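You operate a simulated robot arm through the tools that you are given. There is no shell and no other tool.

You are at the controls of a simulated robot arm. One attempt, no reset.

Task
Take the padlock off the valve, open the air, set about 5 bar and press the bench reset.
Fine: the padlock stands anywhere on the bench. Set down upright: padlock.
Where things are to end (x, y in the base frame): padlock within 6 cm of [59, 5].

Only the result counts: the job must be done as asked and must still hold three seconds after the hand-in. Knocking over, shifting, dropping, spilling or breaking anything else fails it.

Robot
A 6-joint arm with a two-finger gripper, fixed in place. Base frame: the origin is at the foot of the arm, x ahead of it, y to its left, z up. Units: cm, degrees, N and s.
Its first joint turns from -166.0 to 166.0 degrees. Payload 3.43 kg.
Tool frame: the origin (TCP) lies between the finger pads and is the grasp point; the fingertips stand 2 cm ahead of it; z points along the fingers, y is the line along which they close. The gripper opens to 19 cm. The gripper's body begins 24.8 cm behind the TCP.
Orientation is that of the tool frame in the base frame, as a unit quaternion [w, x, y, z]. With the fingers straight down and closing along the base's y, the tool's x points along the base's -x, its y along +y and its z along -z.

Tools
- The arm moves only by the tool arm_command. Its arguments are lists of equal length, an entry for each row: "slide": the shift along the tool's x, y, z in units of 300 mm (1.0 is 300 mm), a list of three; "rot": the turn, a rotation vector about the tool's x, y, z in units of 45 degrees (1.0 is 45 degrees), a list of three. In form: {"slide": [[tx, ty, tz], ...], "rot": [[ax, ay, az], ...]}. A call has 1 to 20 rows; each row is the pose to reach, as a shift and turn from the pose commanded when the call began, along the tool's axes at that moment. "grip" is the finger opening in cm, from 0 to 19, set as the call begins (left out, the last holds). A call with a number of a shift or a turn outside -1 to 1 is refused whole. A row lasts 0.2 s, in which the tool goes at most 5 cm and 8.6 degrees; a call with a longer step from one row to the next is refused whole, and so is a gripper value outside its range. Where a pose cannot be reached the arm comes as near as it can. A force on the tool above 90 N (or 10 N above the force at the start of the call, whichever is more), or a blocked arm, ends the call early, and 0.2 s more pass. The fingers move at their own pace (about 15.3 cm/s each) and stop on an object; they squeeze with about 32 N. The grip force told is the motor's: it shows also when the fingers shut on nothing. Time passes only in rows, and 0.2 s behind the last, so rows that repeat a pose let the fingers close. It gives the time, the measured TCP pose, the force on the tool (base axes), the opening and the grip force at its end, in the units of the frame above (readings bear some noise), with the torque about the TCP (base axes, N m) and any sound that the robot's microphone picked up.
- Cameras (640 x 400 px; columns grow to the right, rows downward): "scene" is fixed at [40.01, -49.91, 171.89]; the picture's right is [0.42, -0.91, 0.00], its down [-0.80, -0.37, -0.47] and it looks along [0.43, 0.20, -0.88] (base axes); focal length 214 px, centre (320, 200). "wrist" rides on the gripper at [7, -0.8, -28.8] in the tool frame; the picture's right is [0.12, 0.99, 0.00], its down [-0.96, 0.12, -0.25] and it looks along [-0.25, 0.03, 0.97] (tool axes); focal length 261 px, centre (320, 200). There is no depth. A picture from a camera that has moved, and an enlarged one, comes with that camera's place and axes in the base frame and with its lens.
- camera(camera): a new picture of that camera. It takes no simulated time.
- move_column(by): slides the trunk up (or, below 0, down) by that many cm; the arm rides with it, the base frame stays. It gives what a move gives, with no picture.
- enlarge(camera, box): a new picture of the part [left, top, right, bottom] of that camera's present view, enlarged. It takes no simulated time.
- finish_job(): hands the job in; it is judged then, once.

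Nothing tells you positions but the pictures and the camera data. Unless the task says otherwise, let go and move clear before handing in.

The tools are called after "Request:" by a JSON object that holds its "name" and its "arguments". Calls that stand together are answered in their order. arm_command: Moves the arm, as the interface text tells. Its arguments: {"type":"object","properties":{"slide":{"type":"array","items":{"type":"array","items":{"type":"number"}}},"rot":{"type":"array","items":{"type":"array","items":{"type":"number"}}},"grip":{"type":"number"}},"required":["slide","rot"]} The other tools are called the same way: move_column (by) slides the trunk up or down; camera (camera) takes a picture; enlarge (camera, box) takes an enlarged picture of a part of a camera's view; finish_job () hands the job in.

At the start:

```text
time: 0.0
tool_pos: [50.1, -10.43, 163.56]
orientation: [0.001, 0.0, 1.0, 0.0]
force: [0.5, -0.4, -0.5]
moment: [0.01, -0.01, -0.01]
grip_width: 18.97
gripper_force: 0.0
trunk travel left (down, up): [-37.5, 6.5]
```

scene: 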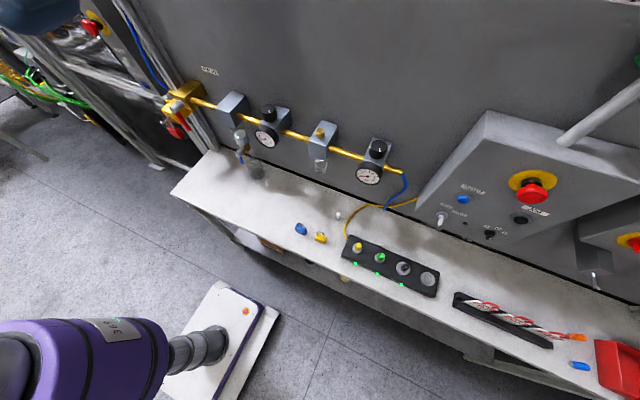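
wrist: 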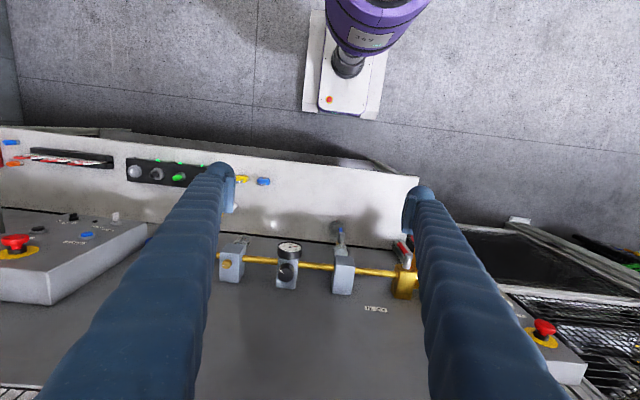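

I see a bench with a wall panel carrying an air line (yellow valve with red handle, two regulators with gauges) and a control box. I'll take enlarged views first to identify the parts.

Request:
{"name": "enlarge", "arguments": {"camera": "scene", "box": [150, 60, 290, 190]}}

Request:
{"name": "enlarge", "arguments": {"camera": "scene", "box": [280, 90, 440, 220]}}

Request:
{"name": "enlarge", "arguments": {"camera": "scene", "box": [410, 130, 600, 270]}}

Request:
{"name": "enlarge", "arguments": {"camera": "scene", "box": [280, 200, 460, 320]}}

Request:
{"name": "enlarge", "arguments": {"camera": "wrist", "box": [210, 200, 450, 340]}}

```text
3.08 times, centred on (220, 125) of scene
camera zoom: at [40.01, -49.91, 171.89], right [0.42, -0.91, 0.0], down [-0.8, -0.37, -0.47], along [0.43, 0.2, -0.88], focal length 660 px, centre (628, 431)
```

zoom: 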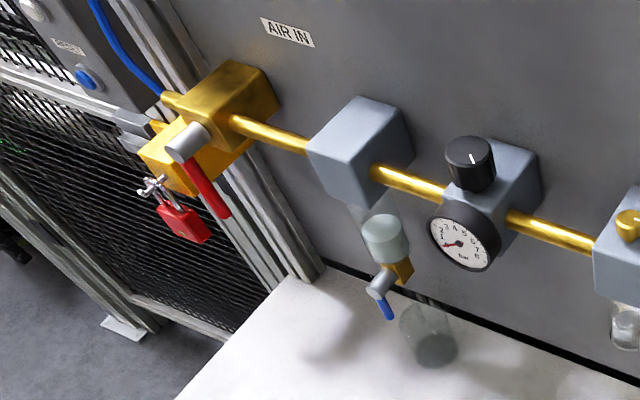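

```text
3.08 times, centred on (360, 155) of scene
camera zoom: at [40.01, -49.91, 171.89], right [0.42, -0.91, 0.0], down [-0.8, -0.37, -0.47], along [0.43, 0.2, -0.88], focal length 660 px, centre (197, 338)
```

zoom: 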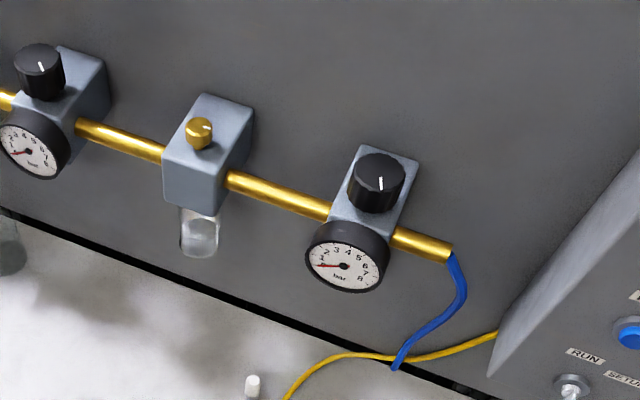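

```text
2.86 times, centred on (505, 200) of scene
camera zoom: at [40.01, -49.91, 171.89], right [0.42, -0.91, 0.0], down [-0.8, -0.37, -0.47], along [0.43, 0.2, -0.88], focal length 613 px, centre (-209, 200)
```

zoom: 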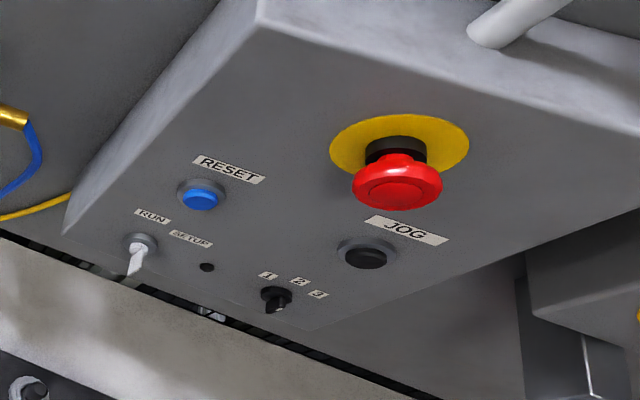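

```text
3.33 times, centred on (370, 260) of scene
camera zoom: at [40.01, -49.91, 171.89], right [0.42, -0.91, 0.0], down [-0.8, -0.37, -0.47], along [0.43, 0.2, -0.88], focal length 715 px, centre (153, 0)
```

zoom: 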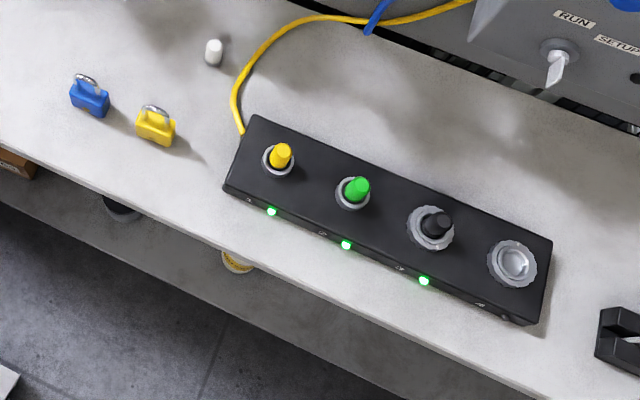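

```text
2.67 times, centred on (330, 270) of wrist
camera zoom: at [42.91, -11.39, 192.36], right [-0.12, 0.99, 0.0], down [0.96, 0.12, 0.25], along [0.25, 0.03, -0.97], focal length 695 px, centre (293, 13)
```

zoom: 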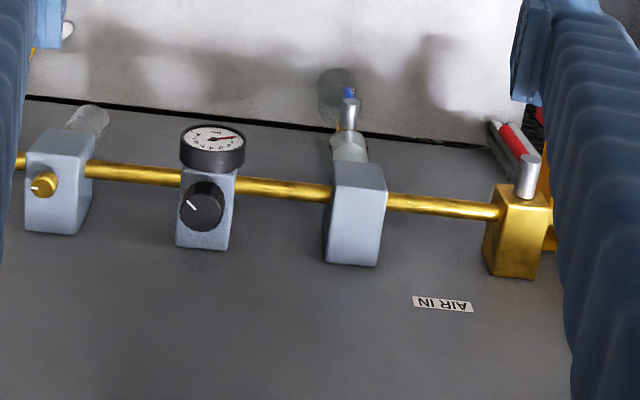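

The bench top is about z=93 and the wall about x=84. I'll zoom in closer on the valve, padlock, gauges and labels before moving.

Request:
{"name": "enlarge", "arguments": {"camera": "scene", "box": [150, 75, 214, 145]}}

Request:
{"name": "enlarge", "arguments": {"camera": "scene", "box": [245, 95, 305, 155]}}

Request:
{"name": "enlarge", "arguments": {"camera": "scene", "box": [340, 130, 410, 195]}}

Request:
{"name": "enlarge", "arguments": {"camera": "scene", "box": [60, 0, 170, 100]}}

Request:
{"name": "enlarge", "arguments": {"camera": "scene", "box": [430, 180, 540, 250]}}

Request:
{"name": "enlarge", "arguments": {"camera": "scene", "box": [440, 220, 640, 400]}}

```text
5.71 times, centred on (182, 110) of scene
camera zoom: at [40.01, -49.91, 171.89], right [0.42, -0.91, 0.0], down [-0.8, -0.37, -0.47], along [0.43, 0.2, -0.88], focal length 1226 px, centre (1109, 714)
```

zoom: 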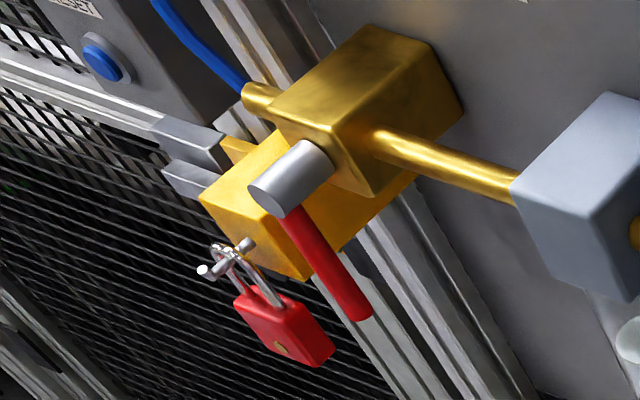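

```text
6.67 times, centred on (275, 125) of scene
camera zoom: at [40.01, -49.91, 171.89], right [0.42, -0.91, 0.0], down [-0.8, -0.37, -0.47], along [0.43, 0.2, -0.88], focal length 1430 px, centre (620, 700)
```

zoom: 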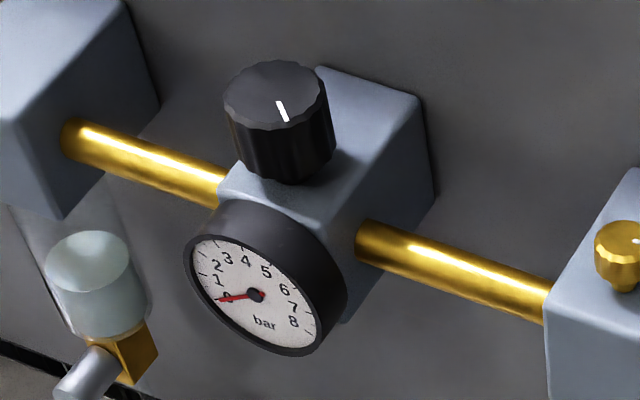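

```text
6.15 times, centred on (375, 162) of scene
camera zoom: at [40.01, -49.91, 171.89], right [0.42, -0.91, 0.0], down [-0.8, -0.37, -0.47], along [0.43, 0.2, -0.88], focal length 1320 px, centre (-18, 431)
```

zoom: 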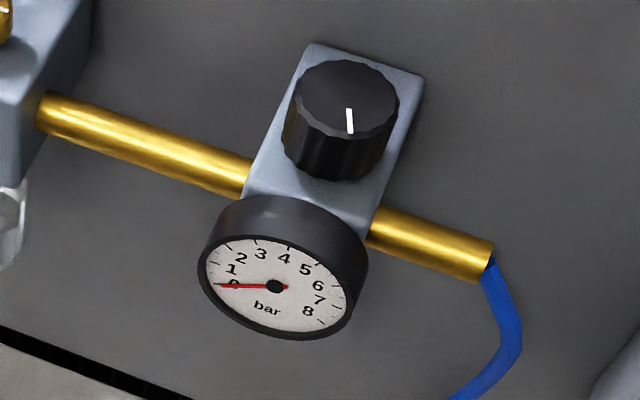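

```text
4.00 times, centred on (115, 50) of scene
camera zoom: at [40.01, -49.91, 171.89], right [0.42, -0.91, 0.0], down [-0.8, -0.37, -0.47], along [0.43, 0.2, -0.88], focal length 858 px, centre (1140, 800)
```

zoom: 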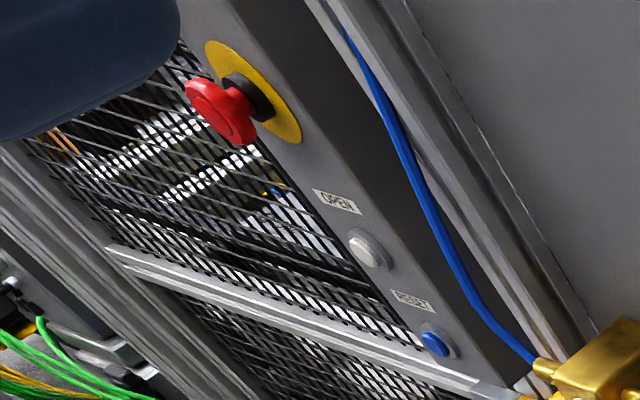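

```text
5.71 times, centred on (485, 215) of scene
camera zoom: at [40.01, -49.91, 171.89], right [0.42, -0.91, 0.0], down [-0.8, -0.37, -0.47], along [0.43, 0.2, -0.88], focal length 1226 px, centre (-623, 114)
```

zoom: 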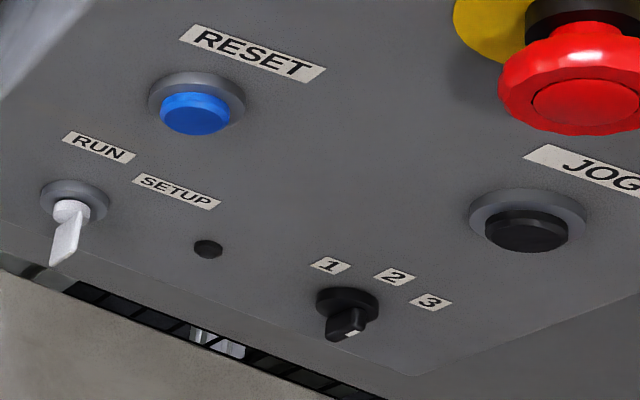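

```text
2.22 times, centred on (540, 310) of scene
camera zoom: at [40.01, -49.91, 171.89], right [0.42, -0.91, 0.0], down [-0.8, -0.37, -0.47], along [0.43, 0.2, -0.88], focal length 477 px, centre (-169, -44)
```

zoom: 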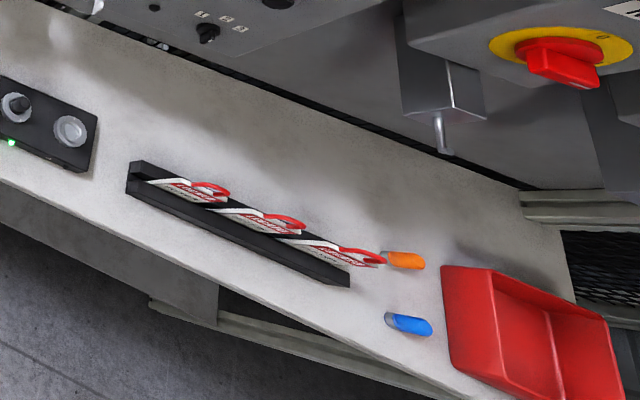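

The padlock hangs from a pin on the yellow lockout block beside the valve's red lever, near (72, 20, 117), and both gauges read 0. I'll tilt the tool towards the wall for a frontal look.

Request:
{"name": "arm_command", "arguments": {"slide": [[0, 0, 0], [0, 0, 0], [0, 0, 0], [0, 0, 0], [0, 0, 0], [0, 0, 0]], "rot": [[0, -0.17, 0], [0, -0.34, 0], [0, -0.51, 0], [0, -0.68, 0], [0, -0.85, 0], [0, -1, 0]], "grip": 12}}

```text
time: 0.7
tool_pos: [53.38, -11.62, 154.0]
orientation: [0.068, 0.007, 0.997, 0.027]
force: [-0.1, -0.4, 0.7]
moment: [0.06, -0.05, 0.01]
grip_width: 12.0
gripper_force: 0.0
trunk travel left (down, up): [-37.5, 6.5]
stopped in row 3: the arm was blocked; the commanded pose is now the measured one
```

The tilt stopped early, blocked by a limit or singularity. I'll look at the pose before trying again.

Request:
{"name": "camera", "arguments": {"camera": "scene"}}

Request:
{"name": "camera", "arguments": {"camera": "wrist"}}

```text
taken
```

scene: 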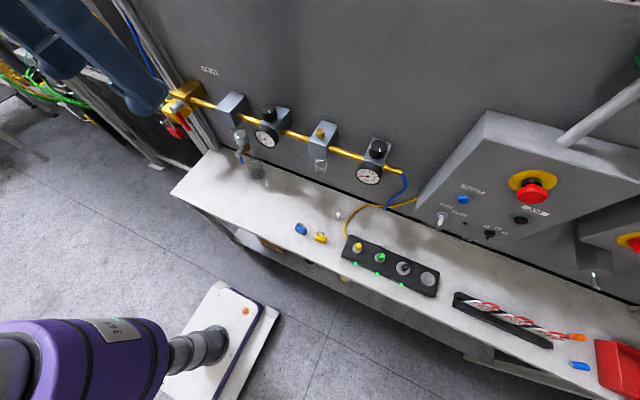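

```text
taken
camera wrist: at [42.54, -14.09, 181.44], right [-0.11, 0.99, 0.04], down [0.92, 0.09, 0.38], along [0.38, 0.08, -0.92], focal length 261 px, centre (320, 200)
```

wrist: 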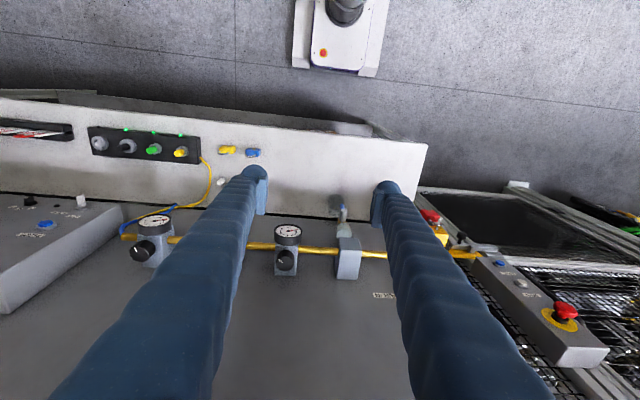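

The arm was probably near a wrist limit at that height. I'll come straight down first and then tilt.

Request:
{"name": "arm_command", "arguments": {"slide": [[0.008, 0.001, 0.115], [0.016, 0.003, 0.23], [0.024, 0.004, 0.345], [0.032, 0.006, 0.46], [0.04, 0.007, 0.575], [0.048, 0.009, 0.69], [0.056, 0.01, 0.8]], "rot": [[0, 0, 0], [0, 0, 0], [0, 0, 0], [0, 0, 0], [0, 0, 0], [0, 0, 0], [0, 0, 0]]}}

```text
time: 2.3
tool_pos: [55.67, -10.01, 130.2]
orientation: [0.07, 0.006, 0.997, 0.028]
force: [-0.1, -0.2, 0.5]
moment: [0.03, 0.04, -0.01]
grip_width: 12.01
gripper_force: 0.0
trunk travel left (down, up): [-37.5, 6.5]
```

Request:
{"name": "arm_command", "arguments": {"slide": [[0, 0, 0], [0, 0, 0], [0, 0, 0], [0, 0, 0], [0, 0, 0], [0, 0, 0]], "rot": [[0, -0.15, 0], [0, -0.3, 0], [0, -0.45, 0], [0, -0.6, 0], [0, -0.75, 0], [0, -0.9, 0]]}}

Request:
{"name": "camera", "arguments": {"camera": "wrist"}}

Request:
{"name": "camera", "arguments": {"camera": "scene"}}

```text
time: 3.7
tool_pos: [60.97, -13.19, 135.66]
orientation: [0.399, 0.008, 0.916, 0.029]
force: [0.4, -1.5, 1.5]
moment: [0.14, 0.2, 0.15]
grip_width: 12.0
gripper_force: 0.1
out of reach, approached as far as the arm can: row 5, 6
trunk travel left (down, up): [-37.5, 6.5]
```

```text
taken
camera wrist: at [35.12, -15.08, 150.06], right [-0.09, 1.0, -0.03], down [0.47, 0.07, 0.88], along [0.88, 0.06, -0.48], focal length 261 px, centre (320, 200)
```

wrist: 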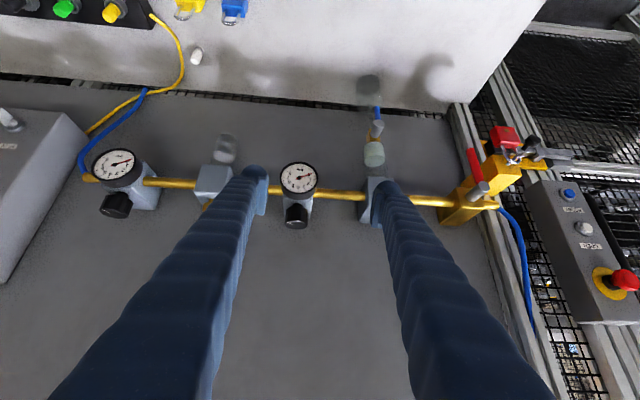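

```text
taken
```

scene: 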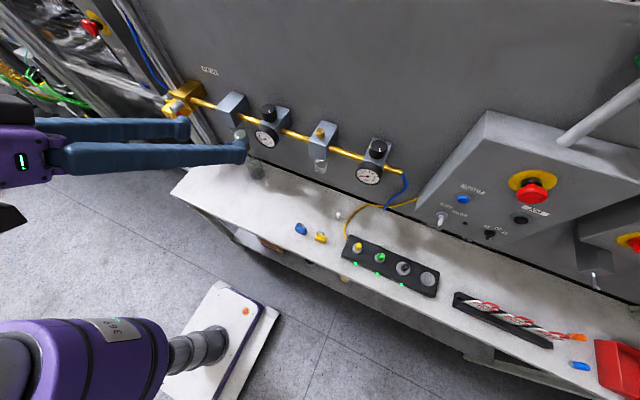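

The wrist camera now has a good oblique view of the wall. I'll zoom in on each piece.

Request:
{"name": "enlarge", "arguments": {"camera": "wrist", "box": [430, 110, 590, 240]}}

Request:
{"name": "enlarge", "arguments": {"camera": "wrist", "box": [70, 120, 230, 230]}}

Request:
{"name": "enlarge", "arguments": {"camera": "wrist", "box": [260, 70, 420, 240]}}

```text
3.08 times, centred on (510, 175) of wrist
camera zoom: at [35.12, -15.08, 150.06], right [-0.09, 1.0, -0.03], down [0.47, 0.07, 0.88], along [0.88, 0.06, -0.48], focal length 802 px, centre (-265, 277)
```

zoom: 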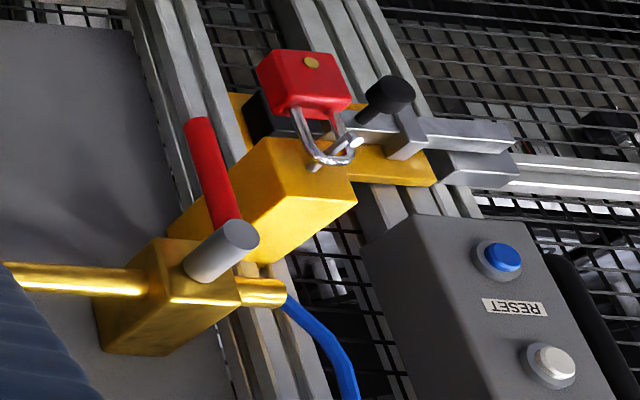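

```text
3.64 times, centred on (150, 175) of wrist
camera zoom: at [35.12, -15.08, 150.06], right [-0.09, 1.0, -0.03], down [0.47, 0.07, 0.88], along [0.88, 0.06, -0.48], focal length 948 px, centre (938, 291)
```

zoom: 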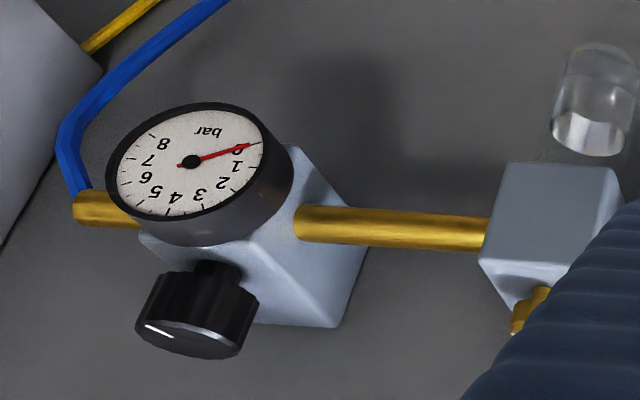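

```text
2.35 times, centred on (340, 155) of wrist
camera zoom: at [35.12, -15.08, 150.06], right [-0.09, 1.0, -0.03], down [0.47, 0.07, 0.88], along [0.88, 0.06, -0.48], focal length 613 px, centre (273, 306)
```

zoom: 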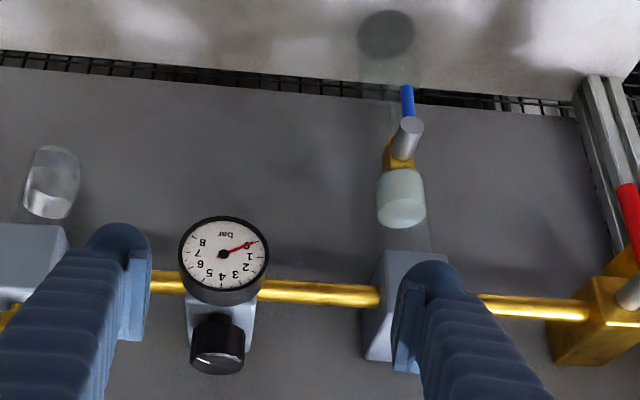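

Request:
{"name": "enlarge", "arguments": {"camera": "scene", "box": [160, 108, 196, 144]}}

Request:
{"name": "enlarge", "arguments": {"camera": "wrist", "box": [470, 115, 550, 175]}}

Request:
{"name": "enlarge", "arguments": {"camera": "scene", "box": [290, 215, 335, 250]}}

```text
11.11 times, centred on (178, 126) of scene
camera zoom: at [40.01, -49.91, 171.89], right [0.42, -0.91, 0.0], down [-0.8, -0.37, -0.47], along [0.43, 0.2, -0.88], focal length 2383 px, centre (1898, 1022)
```

zoom: 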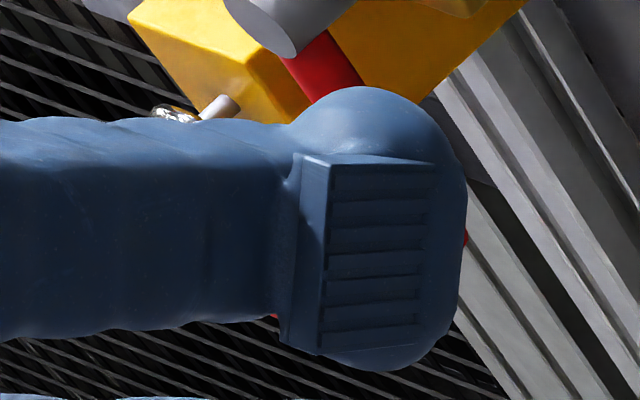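

```text
6.67 times, centred on (510, 145) of wrist
camera zoom: at [35.12, -15.08, 150.06], right [-0.09, 1.0, -0.03], down [0.47, 0.07, 0.88], along [0.88, 0.06, -0.48], focal length 1738 px, centre (-947, 567)
```

zoom: 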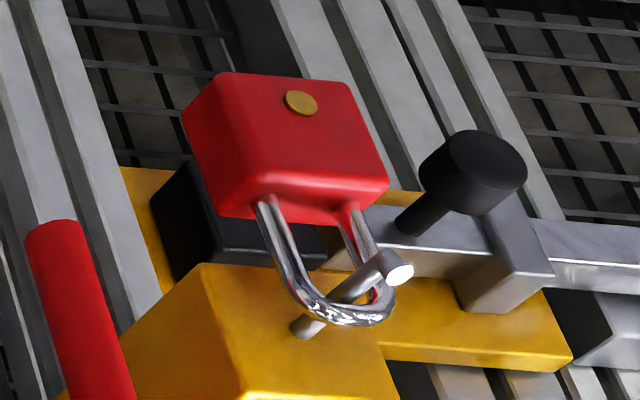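

```text
11.43 times, centred on (312, 232) of scene
camera zoom: at [40.01, -49.91, 171.89], right [0.42, -0.91, 0.0], down [-0.8, -0.37, -0.47], along [0.43, 0.2, -0.88], focal length 2451 px, centre (406, -171)
```

zoom: 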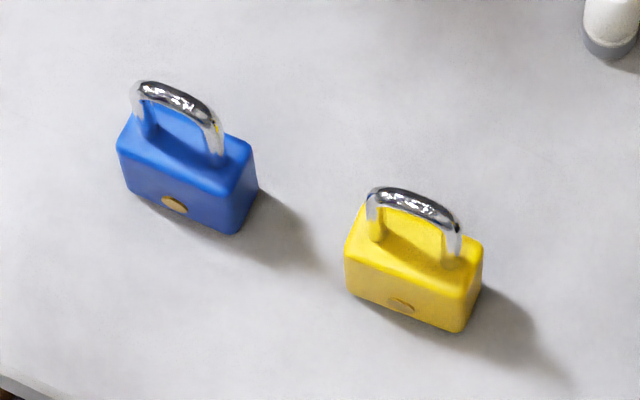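

The padlock body is about 3.8 cm wide and hangs on a short pin pointing out of the yellow block, centred near (71.2, 23.7, 113.5). I'll move in front of it with a clean 45° tilt so I can see it between the fingers.

Request:
{"name": "arm_command", "arguments": {"slide": [[0.031, 0.119, 0.042], [0.063, 0.239, 0.084], [0.094, 0.358, 0.126], [0.125, 0.477, 0.168], [0.157, 0.597, 0.21], [0.188, 0.716, 0.252]], "rot": [[0.01, 0.008, -0.008], [0.02, 0.016, -0.016], [0.03, 0.023, -0.024], [0.04, 0.031, -0.031], [0.05, 0.039, -0.039], [0.06, 0.047, -0.047]], "grip": 9}}

Request:
{"name": "camera", "arguments": {"camera": "wrist"}}

```text
time: 5.1
tool_pos: [65.84, -2.24, 134.1]
orientation: [0.399, 0.009, 0.917, 0.01]
force: [-0.2, 0.6, 0.2]
moment: [-0.04, 0.0, -0.02]
grip_width: 9.0
gripper_force: 0.0
out of reach, approached as far as the arm can: row 1, 2, 3, 4, 5, 6
trunk travel left (down, up): [-37.5, 6.5]
```

```text
taken
camera wrist: at [39.96, -3.31, 148.46], right [-0.07, 1.0, -0.06], down [0.47, 0.09, 0.88], along [0.88, 0.04, -0.48], focal length 261 px, centre (320, 200)
```

wrist: 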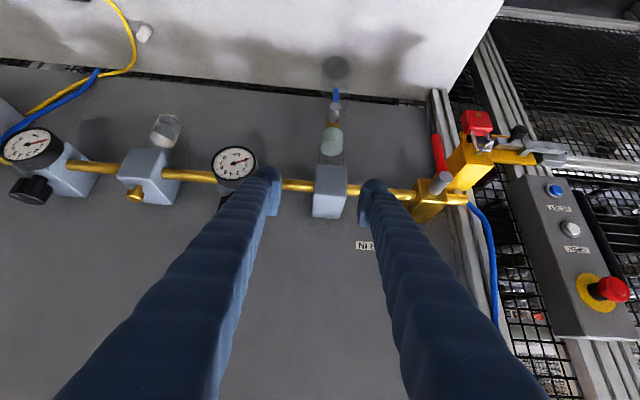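

The tool can't tuck in this close with the trunk this high, so I'll lower the trunk to move the shoulder down relative to the work.

Request:
{"name": "move_column", "arguments": {"by": -15}}

```text
time: 6.9
tool_pos: [65.96, -2.19, 119.07]
orientation: [0.399, 0.008, 0.917, 0.012]
force: [0.3, 0.0, -0.6]
moment: [0.02, 0.03, -0.02]
grip_width: 9.01
gripper_force: 0.1
trunk travel left (down, up): [-22.5, 21.5]
```

Request:
{"name": "arm_command", "arguments": {"slide": [[0, 0, 0]], "rot": [[0, 0, 0]]}}

```text
time: 7.3
tool_pos: [65.94, -2.15, 119.03]
orientation: [0.399, 0.009, 0.917, 0.012]
force: [0.6, 0.2, -0.1]
moment: [-0.01, 0.03, -0.04]
grip_width: 8.99
gripper_force: 0.0
trunk travel left (down, up): [-22.5, 21.5]
```

Request:
{"name": "arm_command", "arguments": {"slide": [[0.001, 0.124, -0.015], [0.002, 0.248, -0.031], [0.003, 0.372, -0.046], [0.004, 0.497, -0.061], [0.005, 0.621, -0.076], [0.006, 0.745, -0.092], [0.007, 0.869, -0.107]], "rot": [[0.003, 0.006, -0.005], [0.006, 0.013, -0.009], [0.008, 0.019, -0.014], [0.011, 0.026, -0.019], [0.014, 0.032, -0.024], [0.017, 0.039, -0.028], [0.019, 0.045, -0.033]], "grip": 9}}

Request:
{"name": "camera", "arguments": {"camera": "wrist"}}

Request:
{"name": "camera", "arguments": {"camera": "scene"}}

```text
time: 8.9
tool_pos: [65.45, 4.5, 118.56]
orientation: [0.356, -0.005, 0.934, 0.034]
force: [-0.3, -0.7, 0.1]
moment: [0.01, -0.02, -0.01]
grip_width: 9.03
gripper_force: 0.1
out of reach, approached as far as the arm can: row 1, 2, 3, 4, 5, 6, 7
trunk travel left (down, up): [-22.5, 21.5]
```

```text
taken
camera wrist: at [41.09, 1.9, 135.18], right [-0.12, 0.99, -0.02], down [0.55, 0.09, 0.83], along [0.83, 0.09, -0.56], focal length 261 px, centre (320, 200)
```

wrist: 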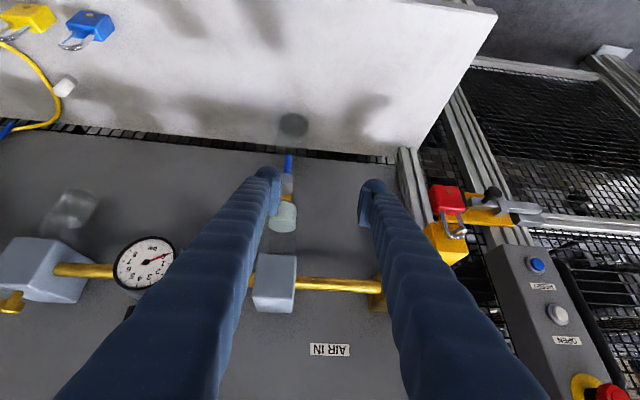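

```text
taken
```

scene: 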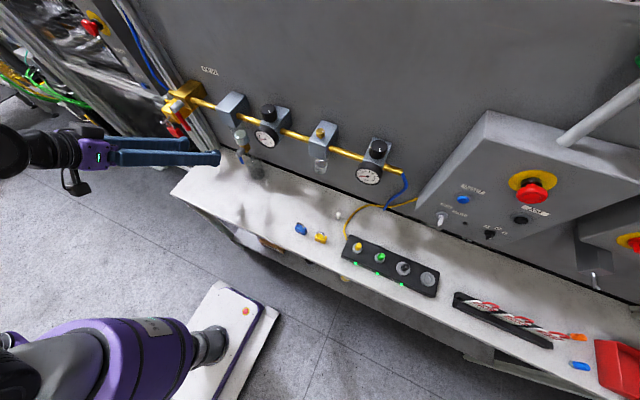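

The arm still stops short. I'll look at its configuration to see what limits it.

Request:
{"name": "enlarge", "arguments": {"camera": "scene", "box": [0, 280, 240, 400]}}

Request:
{"name": "enlarge", "arguments": {"camera": "scene", "box": [0, 80, 240, 230]}}

```text
2.67 times, centred on (120, 340) of scene
camera zoom: at [40.01, -49.91, 171.89], right [0.42, -0.91, 0.0], down [-0.8, -0.37, -0.47], along [0.43, 0.2, -0.88], focal length 572 px, centre (853, -173)
```

zoom: 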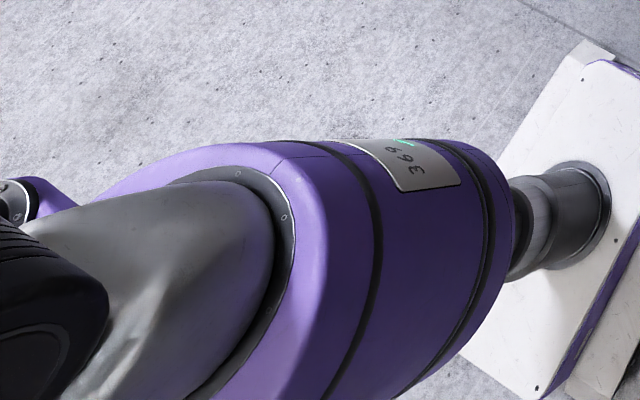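

```text
2.67 times, centred on (120, 155) of scene
camera zoom: at [40.01, -49.91, 171.89], right [0.42, -0.91, 0.0], down [-0.8, -0.37, -0.47], along [0.43, 0.2, -0.88], focal length 572 px, centre (853, 320)
```

zoom: 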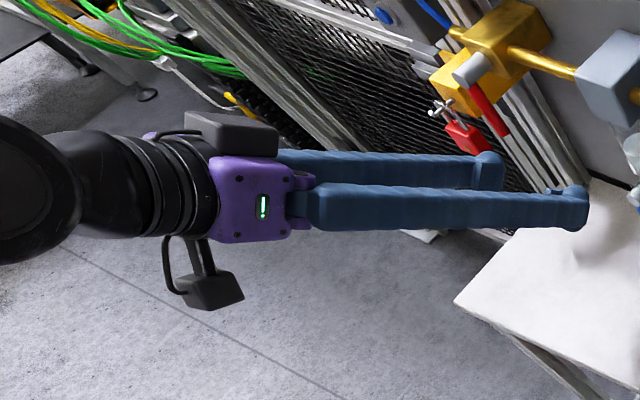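

The wrist is too close to the shoulder here, at the elbow-fold limit. I'll nudge the trunk to reset the commanded pose, raise the tool, then lower the trunk further.

Request:
{"name": "move_column", "arguments": {"by": -2}}

Request:
{"name": "arm_command", "arguments": {"slide": [[0, 0, 0]], "rot": [[0, 0, 0]]}}

```text
time: 9.6
tool_pos: [65.58, 4.57, 116.75]
orientation: [0.358, -0.004, 0.933, 0.033]
force: [0.4, 0.5, 0.6]
moment: [0.01, -0.03, -0.02]
grip_width: 9.0
gripper_force: 0.0
trunk travel left (down, up): [-20.5, 23.5]
```

```text
time: 9.9
tool_pos: [65.55, 4.6, 116.92]
orientation: [0.358, -0.006, 0.933, 0.034]
force: [0.4, -0.4, -0.7]
moment: [-0.02, 0.01, 0.03]
grip_width: 9.02
gripper_force: 0.1
trunk travel left (down, up): [-20.5, 23.5]
```

Request:
{"name": "arm_command", "arguments": {"slide": [[-0.08, 0.016, -0.088], [-0.16, 0.033, -0.176], [-0.24, 0.049, -0.265], [-0.32, 0.066, -0.353], [-0.4, 0.082, -0.441]], "rot": [[0, 0, 0], [0, 0, 0], [0, 0, 0], [0, 0, 0], [0, 0, 0]]}}

Request:
{"name": "move_column", "arguments": {"by": -18}}

```text
time: 11.3
tool_pos: [66.62, 18.82, 141.54]
orientation: [0.394, 0.017, 0.893, 0.218]
force: [0.2, 0.0, -0.1]
moment: [0.03, 0.0, 0.04]
grip_width: 9.0
gripper_force: 0.1
out of reach, approached as far as the arm can: row 1, 2
trunk travel left (down, up): [-20.5, 23.5]
stopped in row 5: the arm was blocked; the commanded pose is now the measured one
```

```text
time: 13.3
tool_pos: [66.4, 18.63, 123.76]
orientation: [0.396, 0.017, 0.892, 0.216]
force: [0.0, -0.5, -0.5]
moment: [-0.03, 0.01, 0.0]
grip_width: 8.97
gripper_force: 0.0
trunk travel left (down, up): [-2.5, 41.5]
```

Request:
{"name": "camera", "arguments": {"camera": "wrist"}}

Request:
{"name": "camera", "arguments": {"camera": "scene"}}

```text
taken
camera wrist: at [41.11, 8.49, 135.5], right [-0.22, 0.92, 0.32], down [0.47, -0.18, 0.86], along [0.85, 0.34, -0.39], focal length 261 px, centre (320, 200)
```

wrist: 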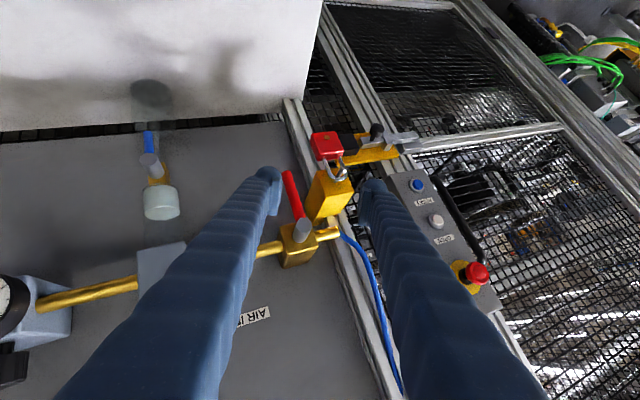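

```text
taken
```

scene: 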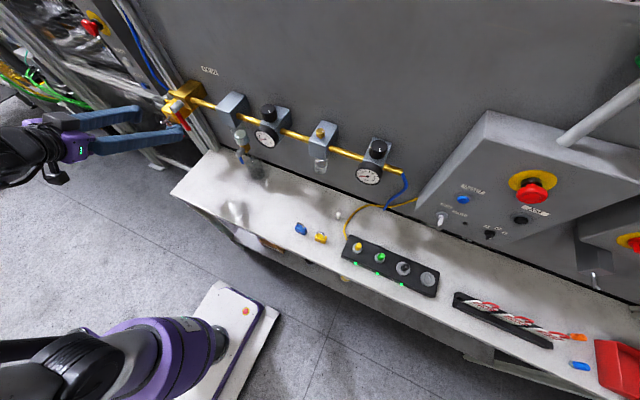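

Request:
{"name": "arm_command", "arguments": {"slide": [[0.024, 0.024, 0.006], [0.048, 0.048, 0.012], [0.073, 0.072, 0.018], [0.097, 0.096, 0.025], [0.121, 0.12, 0.031], [0.145, 0.144, 0.037]], "rot": [[0.083, 0.011, -0.042], [0.165, 0.021, -0.084], [0.248, 0.032, -0.126], [0.33, 0.042, -0.168], [0.413, 0.053, -0.21], [0.495, 0.063, -0.252]]}}

Request:
{"name": "camera", "arguments": {"camera": "wrist"}}

```text
time: 14.8
tool_pos: [63.47, 24.08, 121.65]
orientation: [0.382, 0.0, 0.924, 0.002]
force: [-0.3, 0.0, -0.4]
moment: [0.04, 0.03, 0.03]
grip_width: 8.99
gripper_force: 0.1
trunk travel left (down, up): [-2.5, 41.5]
```

```text
taken
camera wrist: at [38.13, 22.99, 137.15], right [-0.09, 0.99, -0.08], down [0.51, 0.11, 0.85], along [0.86, 0.03, -0.51], focal length 261 px, centre (320, 200)
```

wrist: 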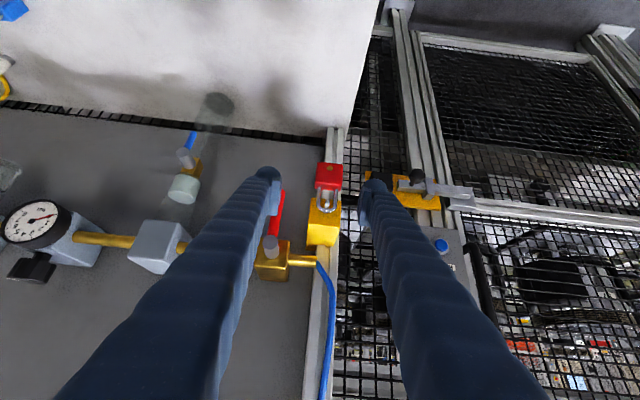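

The tool now sits at exactly 45° in front of the padlock, which shows between the fingers. I'll zoom in to refine its position.

Request:
{"name": "enlarge", "arguments": {"camera": "wrist", "box": [250, 140, 410, 260]}}

Request:
{"name": "enlarge", "arguments": {"camera": "scene", "box": [130, 80, 220, 150]}}

```text
3.33 times, centred on (330, 200) of wrist
camera zoom: at [38.13, 22.99, 137.15], right [-0.09, 0.99, -0.08], down [0.51, 0.11, 0.85], along [0.86, 0.03, -0.51], focal length 869 px, centre (287, 200)
```

zoom: 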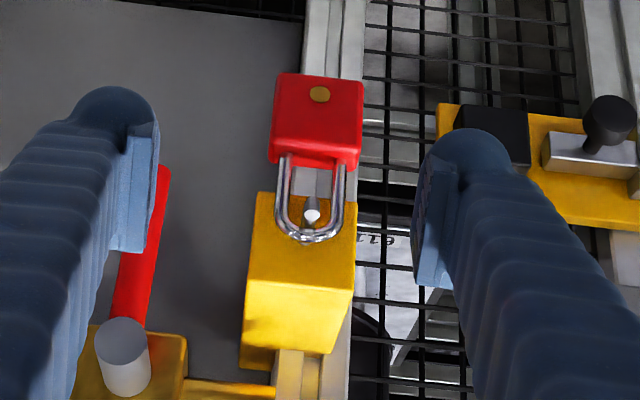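

```text
5.71 times, centred on (175, 115) of scene
camera zoom: at [40.01, -49.91, 171.89], right [0.42, -0.91, 0.0], down [-0.8, -0.37, -0.47], along [0.43, 0.2, -0.88], focal length 1226 px, centre (1149, 686)
```

zoom: 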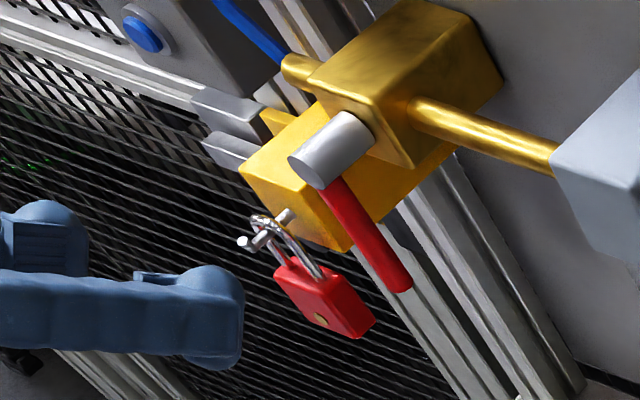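

Refined estimate: padlock centre (72.5, 25.4, 112.2), pin from x≈74.5 to 70.9 at z≈118. I'll close to 7 cm, centre on it and approach halfway to check alignment.

Request:
{"name": "arm_command", "arguments": {"slide": [[0, 0.022, 0.05], [-0.005, 0.044, 0.1], [-0.01, 0.044, 0.17], [-0.011, 0.044, 0.24]], "rot": [[0, 0, 0], [0, 0, 0], [0, 0, 0], [0, 0, 0]], "grip": 7}}

Request:
{"name": "enlarge", "arguments": {"camera": "wrist", "box": [250, 110, 410, 230]}}

Request:
{"name": "enlarge", "arguments": {"camera": "scene", "box": [130, 80, 220, 150]}}

```text
time: 15.8
tool_pos: [68.95, 24.56, 118.27]
orientation: [0.39, 0.005, 0.921, 0.006]
force: [0.0, 0.8, -0.4]
moment: [-0.03, -0.02, -0.05]
grip_width: 7.02
gripper_force: 0.0
trunk travel left (down, up): [-2.5, 41.5]
```

```text
3.33 times, centred on (330, 170) of wrist
camera zoom: at [43.36, 23.52, 133.18], right [-0.08, 0.99, -0.07], down [0.49, 0.1, 0.87], along [0.87, 0.04, -0.5], focal length 869 px, centre (287, 300)
```

zoom: 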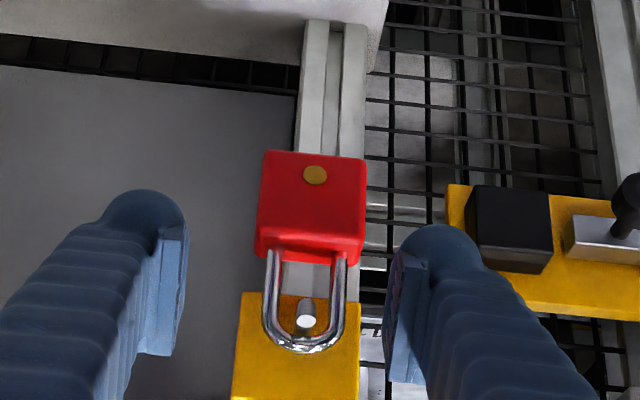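

```text
5.71 times, centred on (175, 115) of scene
camera zoom: at [40.01, -49.91, 171.89], right [0.42, -0.91, 0.0], down [-0.8, -0.37, -0.47], along [0.43, 0.2, -0.88], focal length 1226 px, centre (1149, 686)
```

zoom: 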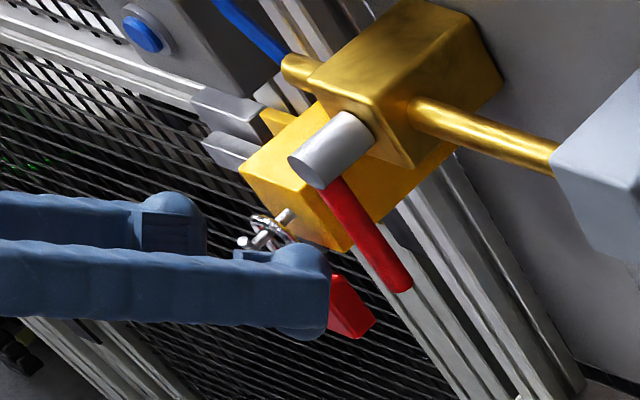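

Request:
{"name": "arm_command", "arguments": {"slide": [[0, 0, 0], [0, 0, 0]], "rot": [[0, 0, 0], [0, 0, 0]]}}

Request:
{"name": "enlarge", "arguments": {"camera": "wrist", "box": [250, 110, 410, 230]}}

```text
time: 16.4
tool_pos: [68.9, 24.66, 118.28]
orientation: [0.39, 0.003, 0.921, 0.007]
force: [-0.5, -0.1, -0.1]
moment: [0.03, 0.01, 0.01]
grip_width: 7.01
gripper_force: 0.1
trunk travel left (down, up): [-2.5, 41.5]
```

```text
3.33 times, centred on (330, 170) of wrist
camera zoom: at [43.25, 23.57, 133.15], right [-0.08, 0.99, -0.07], down [0.49, 0.1, 0.86], along [0.87, 0.04, -0.5], focal length 869 px, centre (287, 300)
```

zoom: 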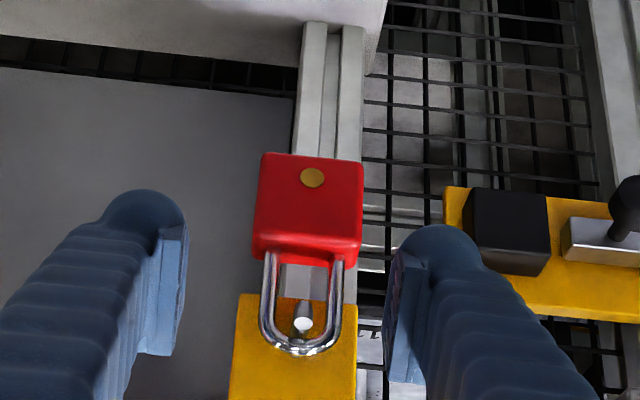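

Request:
{"name": "arm_command", "arguments": {"slide": [[0.013, 0.007, 0.03], [0.026, 0.015, 0.055], [0.038, 0.022, 0.083], [0.038, 0.022, 0.083]], "rot": [[0, 0, 0], [0, 0, 0], [0, 0, 0], [0, 0, 0]]}}

Request:
{"name": "enlarge", "arguments": {"camera": "wrist", "box": [250, 110, 410, 230]}}

```text
time: 17.4
tool_pos: [70.37, 24.62, 114.55]
orientation: [0.384, 0.01, 0.923, -0.001]
force: [-0.3, 1.3, -0.8]
moment: [-0.01, 0.04, 0.0]
grip_width: 6.99
gripper_force: 0.2
trunk travel left (down, up): [-2.5, 41.5]
```

```text
3.33 times, centred on (330, 170) of wrist
camera zoom: at [44.96, 23.97, 129.92], right [-0.07, 0.99, -0.08], down [0.51, 0.1, 0.86], along [0.86, 0.02, -0.51], focal length 869 px, centre (287, 300)
```

zoom: 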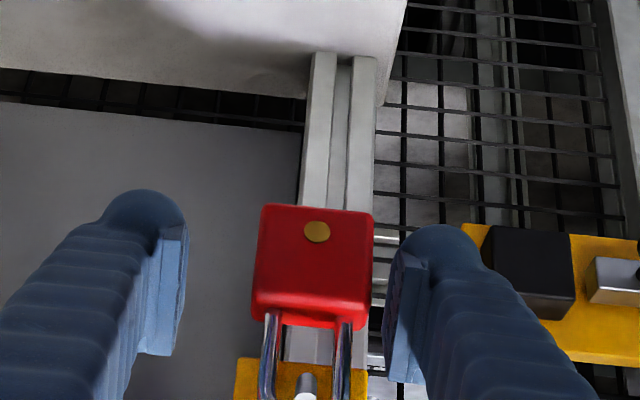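

Request:
{"name": "arm_command", "arguments": {"slide": [[-0.005, 0.015, 0.01], [-0.01, 0.03, 0.02], [-0.01, 0.03, 0.02]], "rot": [[0, 0, 0], [0, 0, 0], [0, 0, 0]]}}

Request:
{"name": "enlarge", "arguments": {"camera": "wrist", "box": [250, 110, 410, 230]}}

```text
time: 18.1
tool_pos: [71.19, 25.35, 114.21]
orientation: [0.381, 0.01, 0.924, -0.002]
force: [-0.2, -0.2, 0.7]
moment: [0.01, -0.02, -0.01]
grip_width: 6.99
gripper_force: 0.1
trunk travel left (down, up): [-2.5, 41.5]
```

```text
3.33 times, centred on (330, 170) of wrist
camera zoom: at [45.84, 24.83, 129.53], right [-0.06, 0.99, -0.08], down [0.51, 0.1, 0.86], along [0.86, 0.01, -0.51], focal length 869 px, centre (287, 300)
```

zoom: 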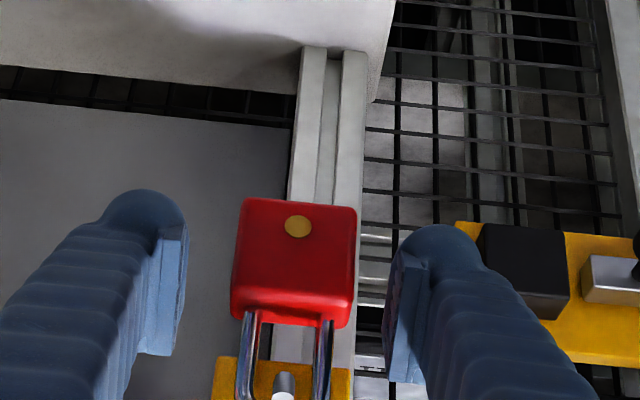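

Well aligned. I'll advance the last centimetre and then close on the padlock.

Request:
{"name": "arm_command", "arguments": {"slide": [[-0.002, 0.004, 0.018], [-0.003, 0.007, 0.034], [-0.003, 0.007, 0.034]], "rot": [[0, 0, 0], [0, 0, 0], [0, 0, 0]]}}

Request:
{"name": "enlarge", "arguments": {"camera": "wrist", "box": [250, 110, 410, 230]}}

Request:
{"name": "enlarge", "arguments": {"camera": "scene", "box": [130, 80, 220, 150]}}

```text
time: 18.9
tool_pos: [71.79, 25.84, 113.3]
orientation: [0.381, 0.008, 0.925, -0.002]
force: [0.5, 0.3, 0.7]
moment: [-0.02, -0.02, 0.02]
grip_width: 6.99
gripper_force: 0.1
trunk travel left (down, up): [-2.5, 41.5]
```

```text
3.33 times, centred on (330, 170) of wrist
camera zoom: at [46.43, 25.28, 128.74], right [-0.07, 0.99, -0.08], down [0.51, 0.11, 0.85], along [0.86, 0.02, -0.51], focal length 869 px, centre (287, 300)
```

zoom: 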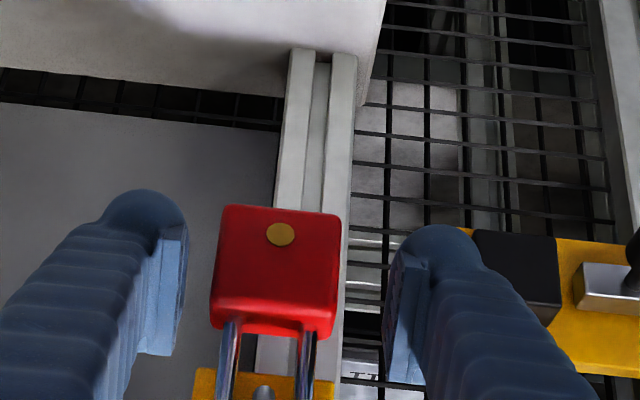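

```text
5.71 times, centred on (175, 115) of scene
camera zoom: at [40.01, -49.91, 171.89], right [0.42, -0.91, 0.0], down [-0.8, -0.37, -0.47], along [0.43, 0.2, -0.88], focal length 1226 px, centre (1149, 686)
```

zoom: 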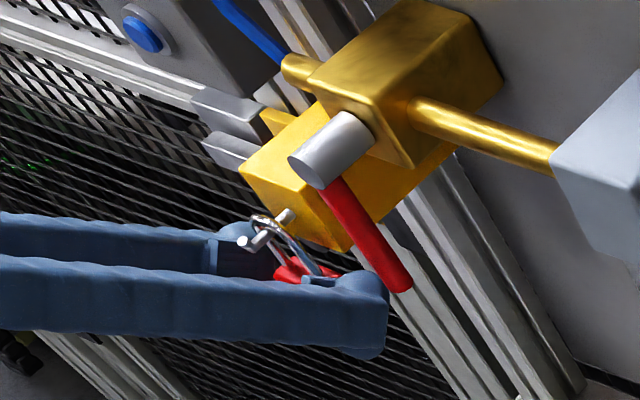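

Request:
{"name": "arm_command", "arguments": {"slide": [[-0.005, -0.006, -0.005], [-0.01, -0.012, -0.01], [-0.01, -0.012, -0.01]], "rot": [[0, 0, 0], [0, 0, 0], [0, 0, 0]]}}

Request:
{"name": "arm_command", "arguments": {"slide": [[0, 0, 0], [0, 0, 0], [0, 0, 0], [0, 0, 0]], "rot": [[0, 0, 0], [0, 0, 0], [0, 0, 0], [0, 0, 0]], "grip": 2}}

Request:
{"name": "enlarge", "arguments": {"camera": "wrist", "box": [250, 110, 410, 230]}}

Request:
{"name": "enlarge", "arguments": {"camera": "scene", "box": [130, 80, 220, 150]}}

```text
time: 19.8
tool_pos: [71.53, 25.74, 113.83]
orientation: [0.381, 0.005, 0.924, 0.0]
force: [-0.4, -0.6, 1.0]
moment: [0.02, 0.03, 0.0]
grip_width: 7.0
gripper_force: 0.1
trunk travel left (down, up): [-2.5, 41.5]
```

```text
time: 20.8
tool_pos: [71.47, 25.87, 114.09]
orientation: [0.382, 0.005, 0.924, 0.0]
force: [0.9, -7.6, 3.5]
moment: [0.23, 0.01, -0.07]
grip_width: 4.25
gripper_force: 31.9
trunk travel left (down, up): [-2.5, 41.5]
```

```text
3.33 times, centred on (330, 170) of wrist
camera zoom: at [46.14, 25.1, 129.38], right [-0.08, 0.99, -0.08], down [0.51, 0.11, 0.85], along [0.86, 0.02, -0.51], focal length 869 px, centre (287, 300)
```

zoom: 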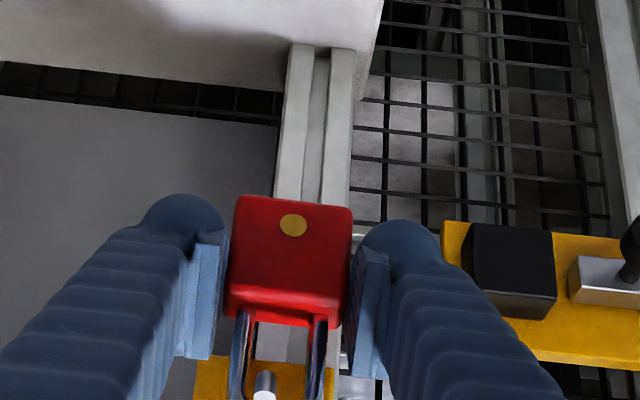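

```text
5.71 times, centred on (175, 115) of scene
camera zoom: at [40.01, -49.91, 171.89], right [0.42, -0.91, 0.0], down [-0.8, -0.37, -0.47], along [0.43, 0.2, -0.88], focal length 1226 px, centre (1149, 686)
```

zoom: 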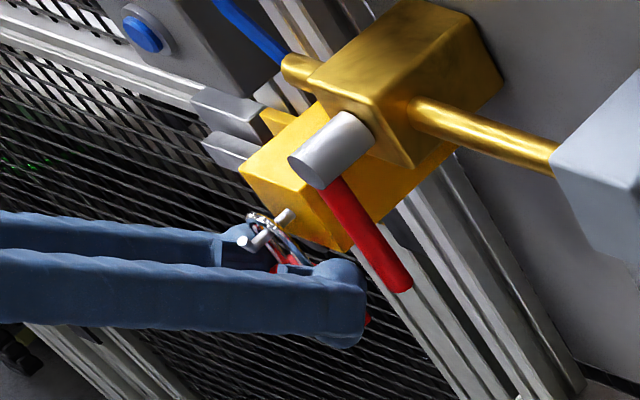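

The padlock is gripped at 4.25 cm with 32 N. The pin sits to one side of the shackle and pushes about 7 N in -y, so I'll shift slightly -y and up to centre it before pulling off.

Request:
{"name": "arm_command", "arguments": {"slide": [[-0.008, -0.007, -0.008], [-0.0165, -0.0145, -0.0165], [-0.0165, -0.0145, -0.0165]], "rot": [[0, 0, 0], [0, 0, 0], [0, 0, 0]]}}

Request:
{"name": "enlarge", "arguments": {"camera": "wrist", "box": [250, 110, 410, 230]}}

Request:
{"name": "enlarge", "arguments": {"camera": "scene", "box": [130, 80, 220, 150]}}

```text
time: 21.6
tool_pos: [71.29, 25.88, 114.58]
orientation: [0.382, 0.002, 0.924, 0.001]
force: [0.4, 0.7, -0.1]
moment: [-0.01, 0.01, 0.04]
grip_width: 4.29
gripper_force: 32.1
trunk travel left (down, up): [-2.5, 41.5]
```

```text
3.33 times, centred on (330, 170) of wrist
camera zoom: at [45.97, 24.92, 129.95], right [-0.08, 0.99, -0.08], down [0.51, 0.11, 0.85], along [0.86, 0.03, -0.51], focal length 869 px, centre (287, 300)
```

zoom: 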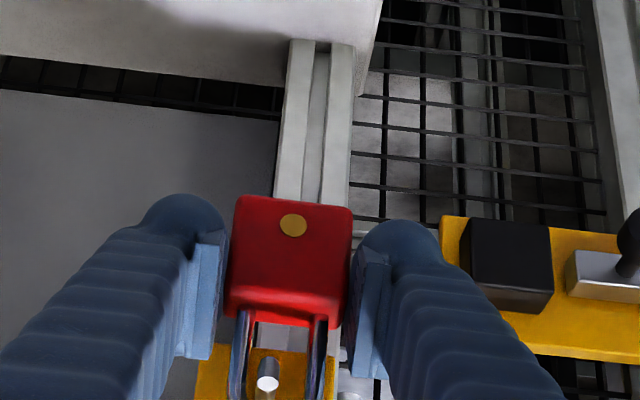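

```text
5.71 times, centred on (175, 115) of scene
camera zoom: at [40.01, -49.91, 171.89], right [0.42, -0.91, 0.0], down [-0.8, -0.37, -0.47], along [0.43, 0.2, -0.88], focal length 1226 px, centre (1149, 686)
```

zoom: 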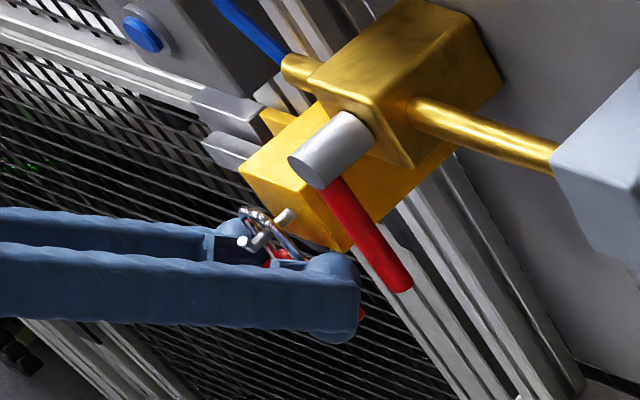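

Request:
{"name": "arm_command", "arguments": {"slide": [[0.015, -0.006, -0.02], [0.031, -0.01, -0.04], [0.046, -0.01, -0.06], [0.061, -0.01, -0.08]], "rot": [[0, 0, 0], [0, 0, 0], [0, 0, 0], [0, 0, 0]]}}

Request:
{"name": "enlarge", "arguments": {"camera": "wrist", "box": [250, 110, 410, 230]}}

Request:
{"name": "enlarge", "arguments": {"camera": "scene", "box": [130, 80, 220, 150]}}

```text
time: 22.6
tool_pos: [68.32, 25.31, 115.47]
orientation: [0.387, 0.005, 0.922, 0.003]
force: [-0.9, -1.5, -1.4]
moment: [-0.04, -0.01, -0.01]
grip_width: 4.28
gripper_force: 32.3
trunk travel left (down, up): [-2.5, 41.5]
```

```text
3.33 times, centred on (330, 170) of wrist
camera zoom: at [42.89, 24.35, 130.84], right [-0.08, 0.99, -0.08], down [0.5, 0.1, 0.86], along [0.86, 0.03, -0.51], focal length 869 px, centre (287, 300)
```

zoom: 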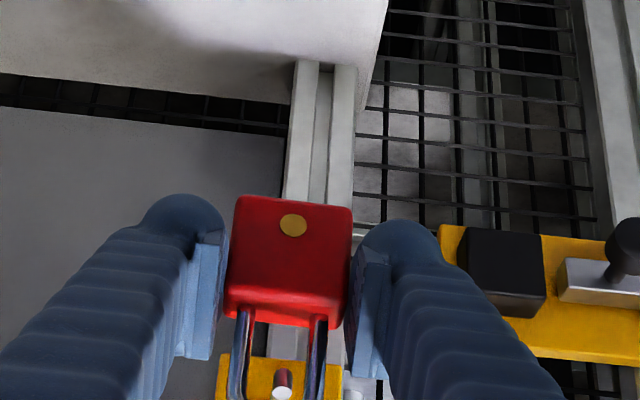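

```text
5.71 times, centred on (175, 115) of scene
camera zoom: at [40.01, -49.91, 171.89], right [0.42, -0.91, 0.0], down [-0.8, -0.37, -0.47], along [0.43, 0.2, -0.88], focal length 1226 px, centre (1149, 686)
```

zoom: 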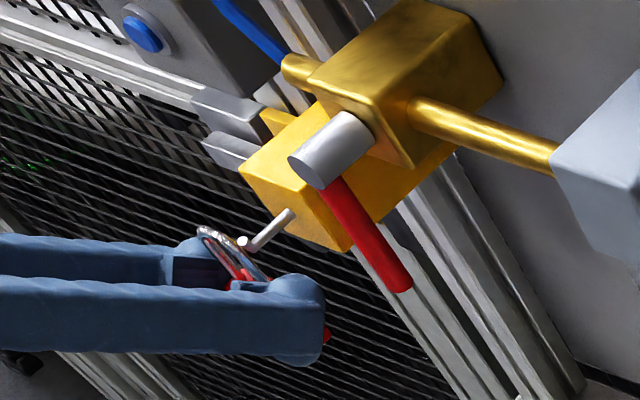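

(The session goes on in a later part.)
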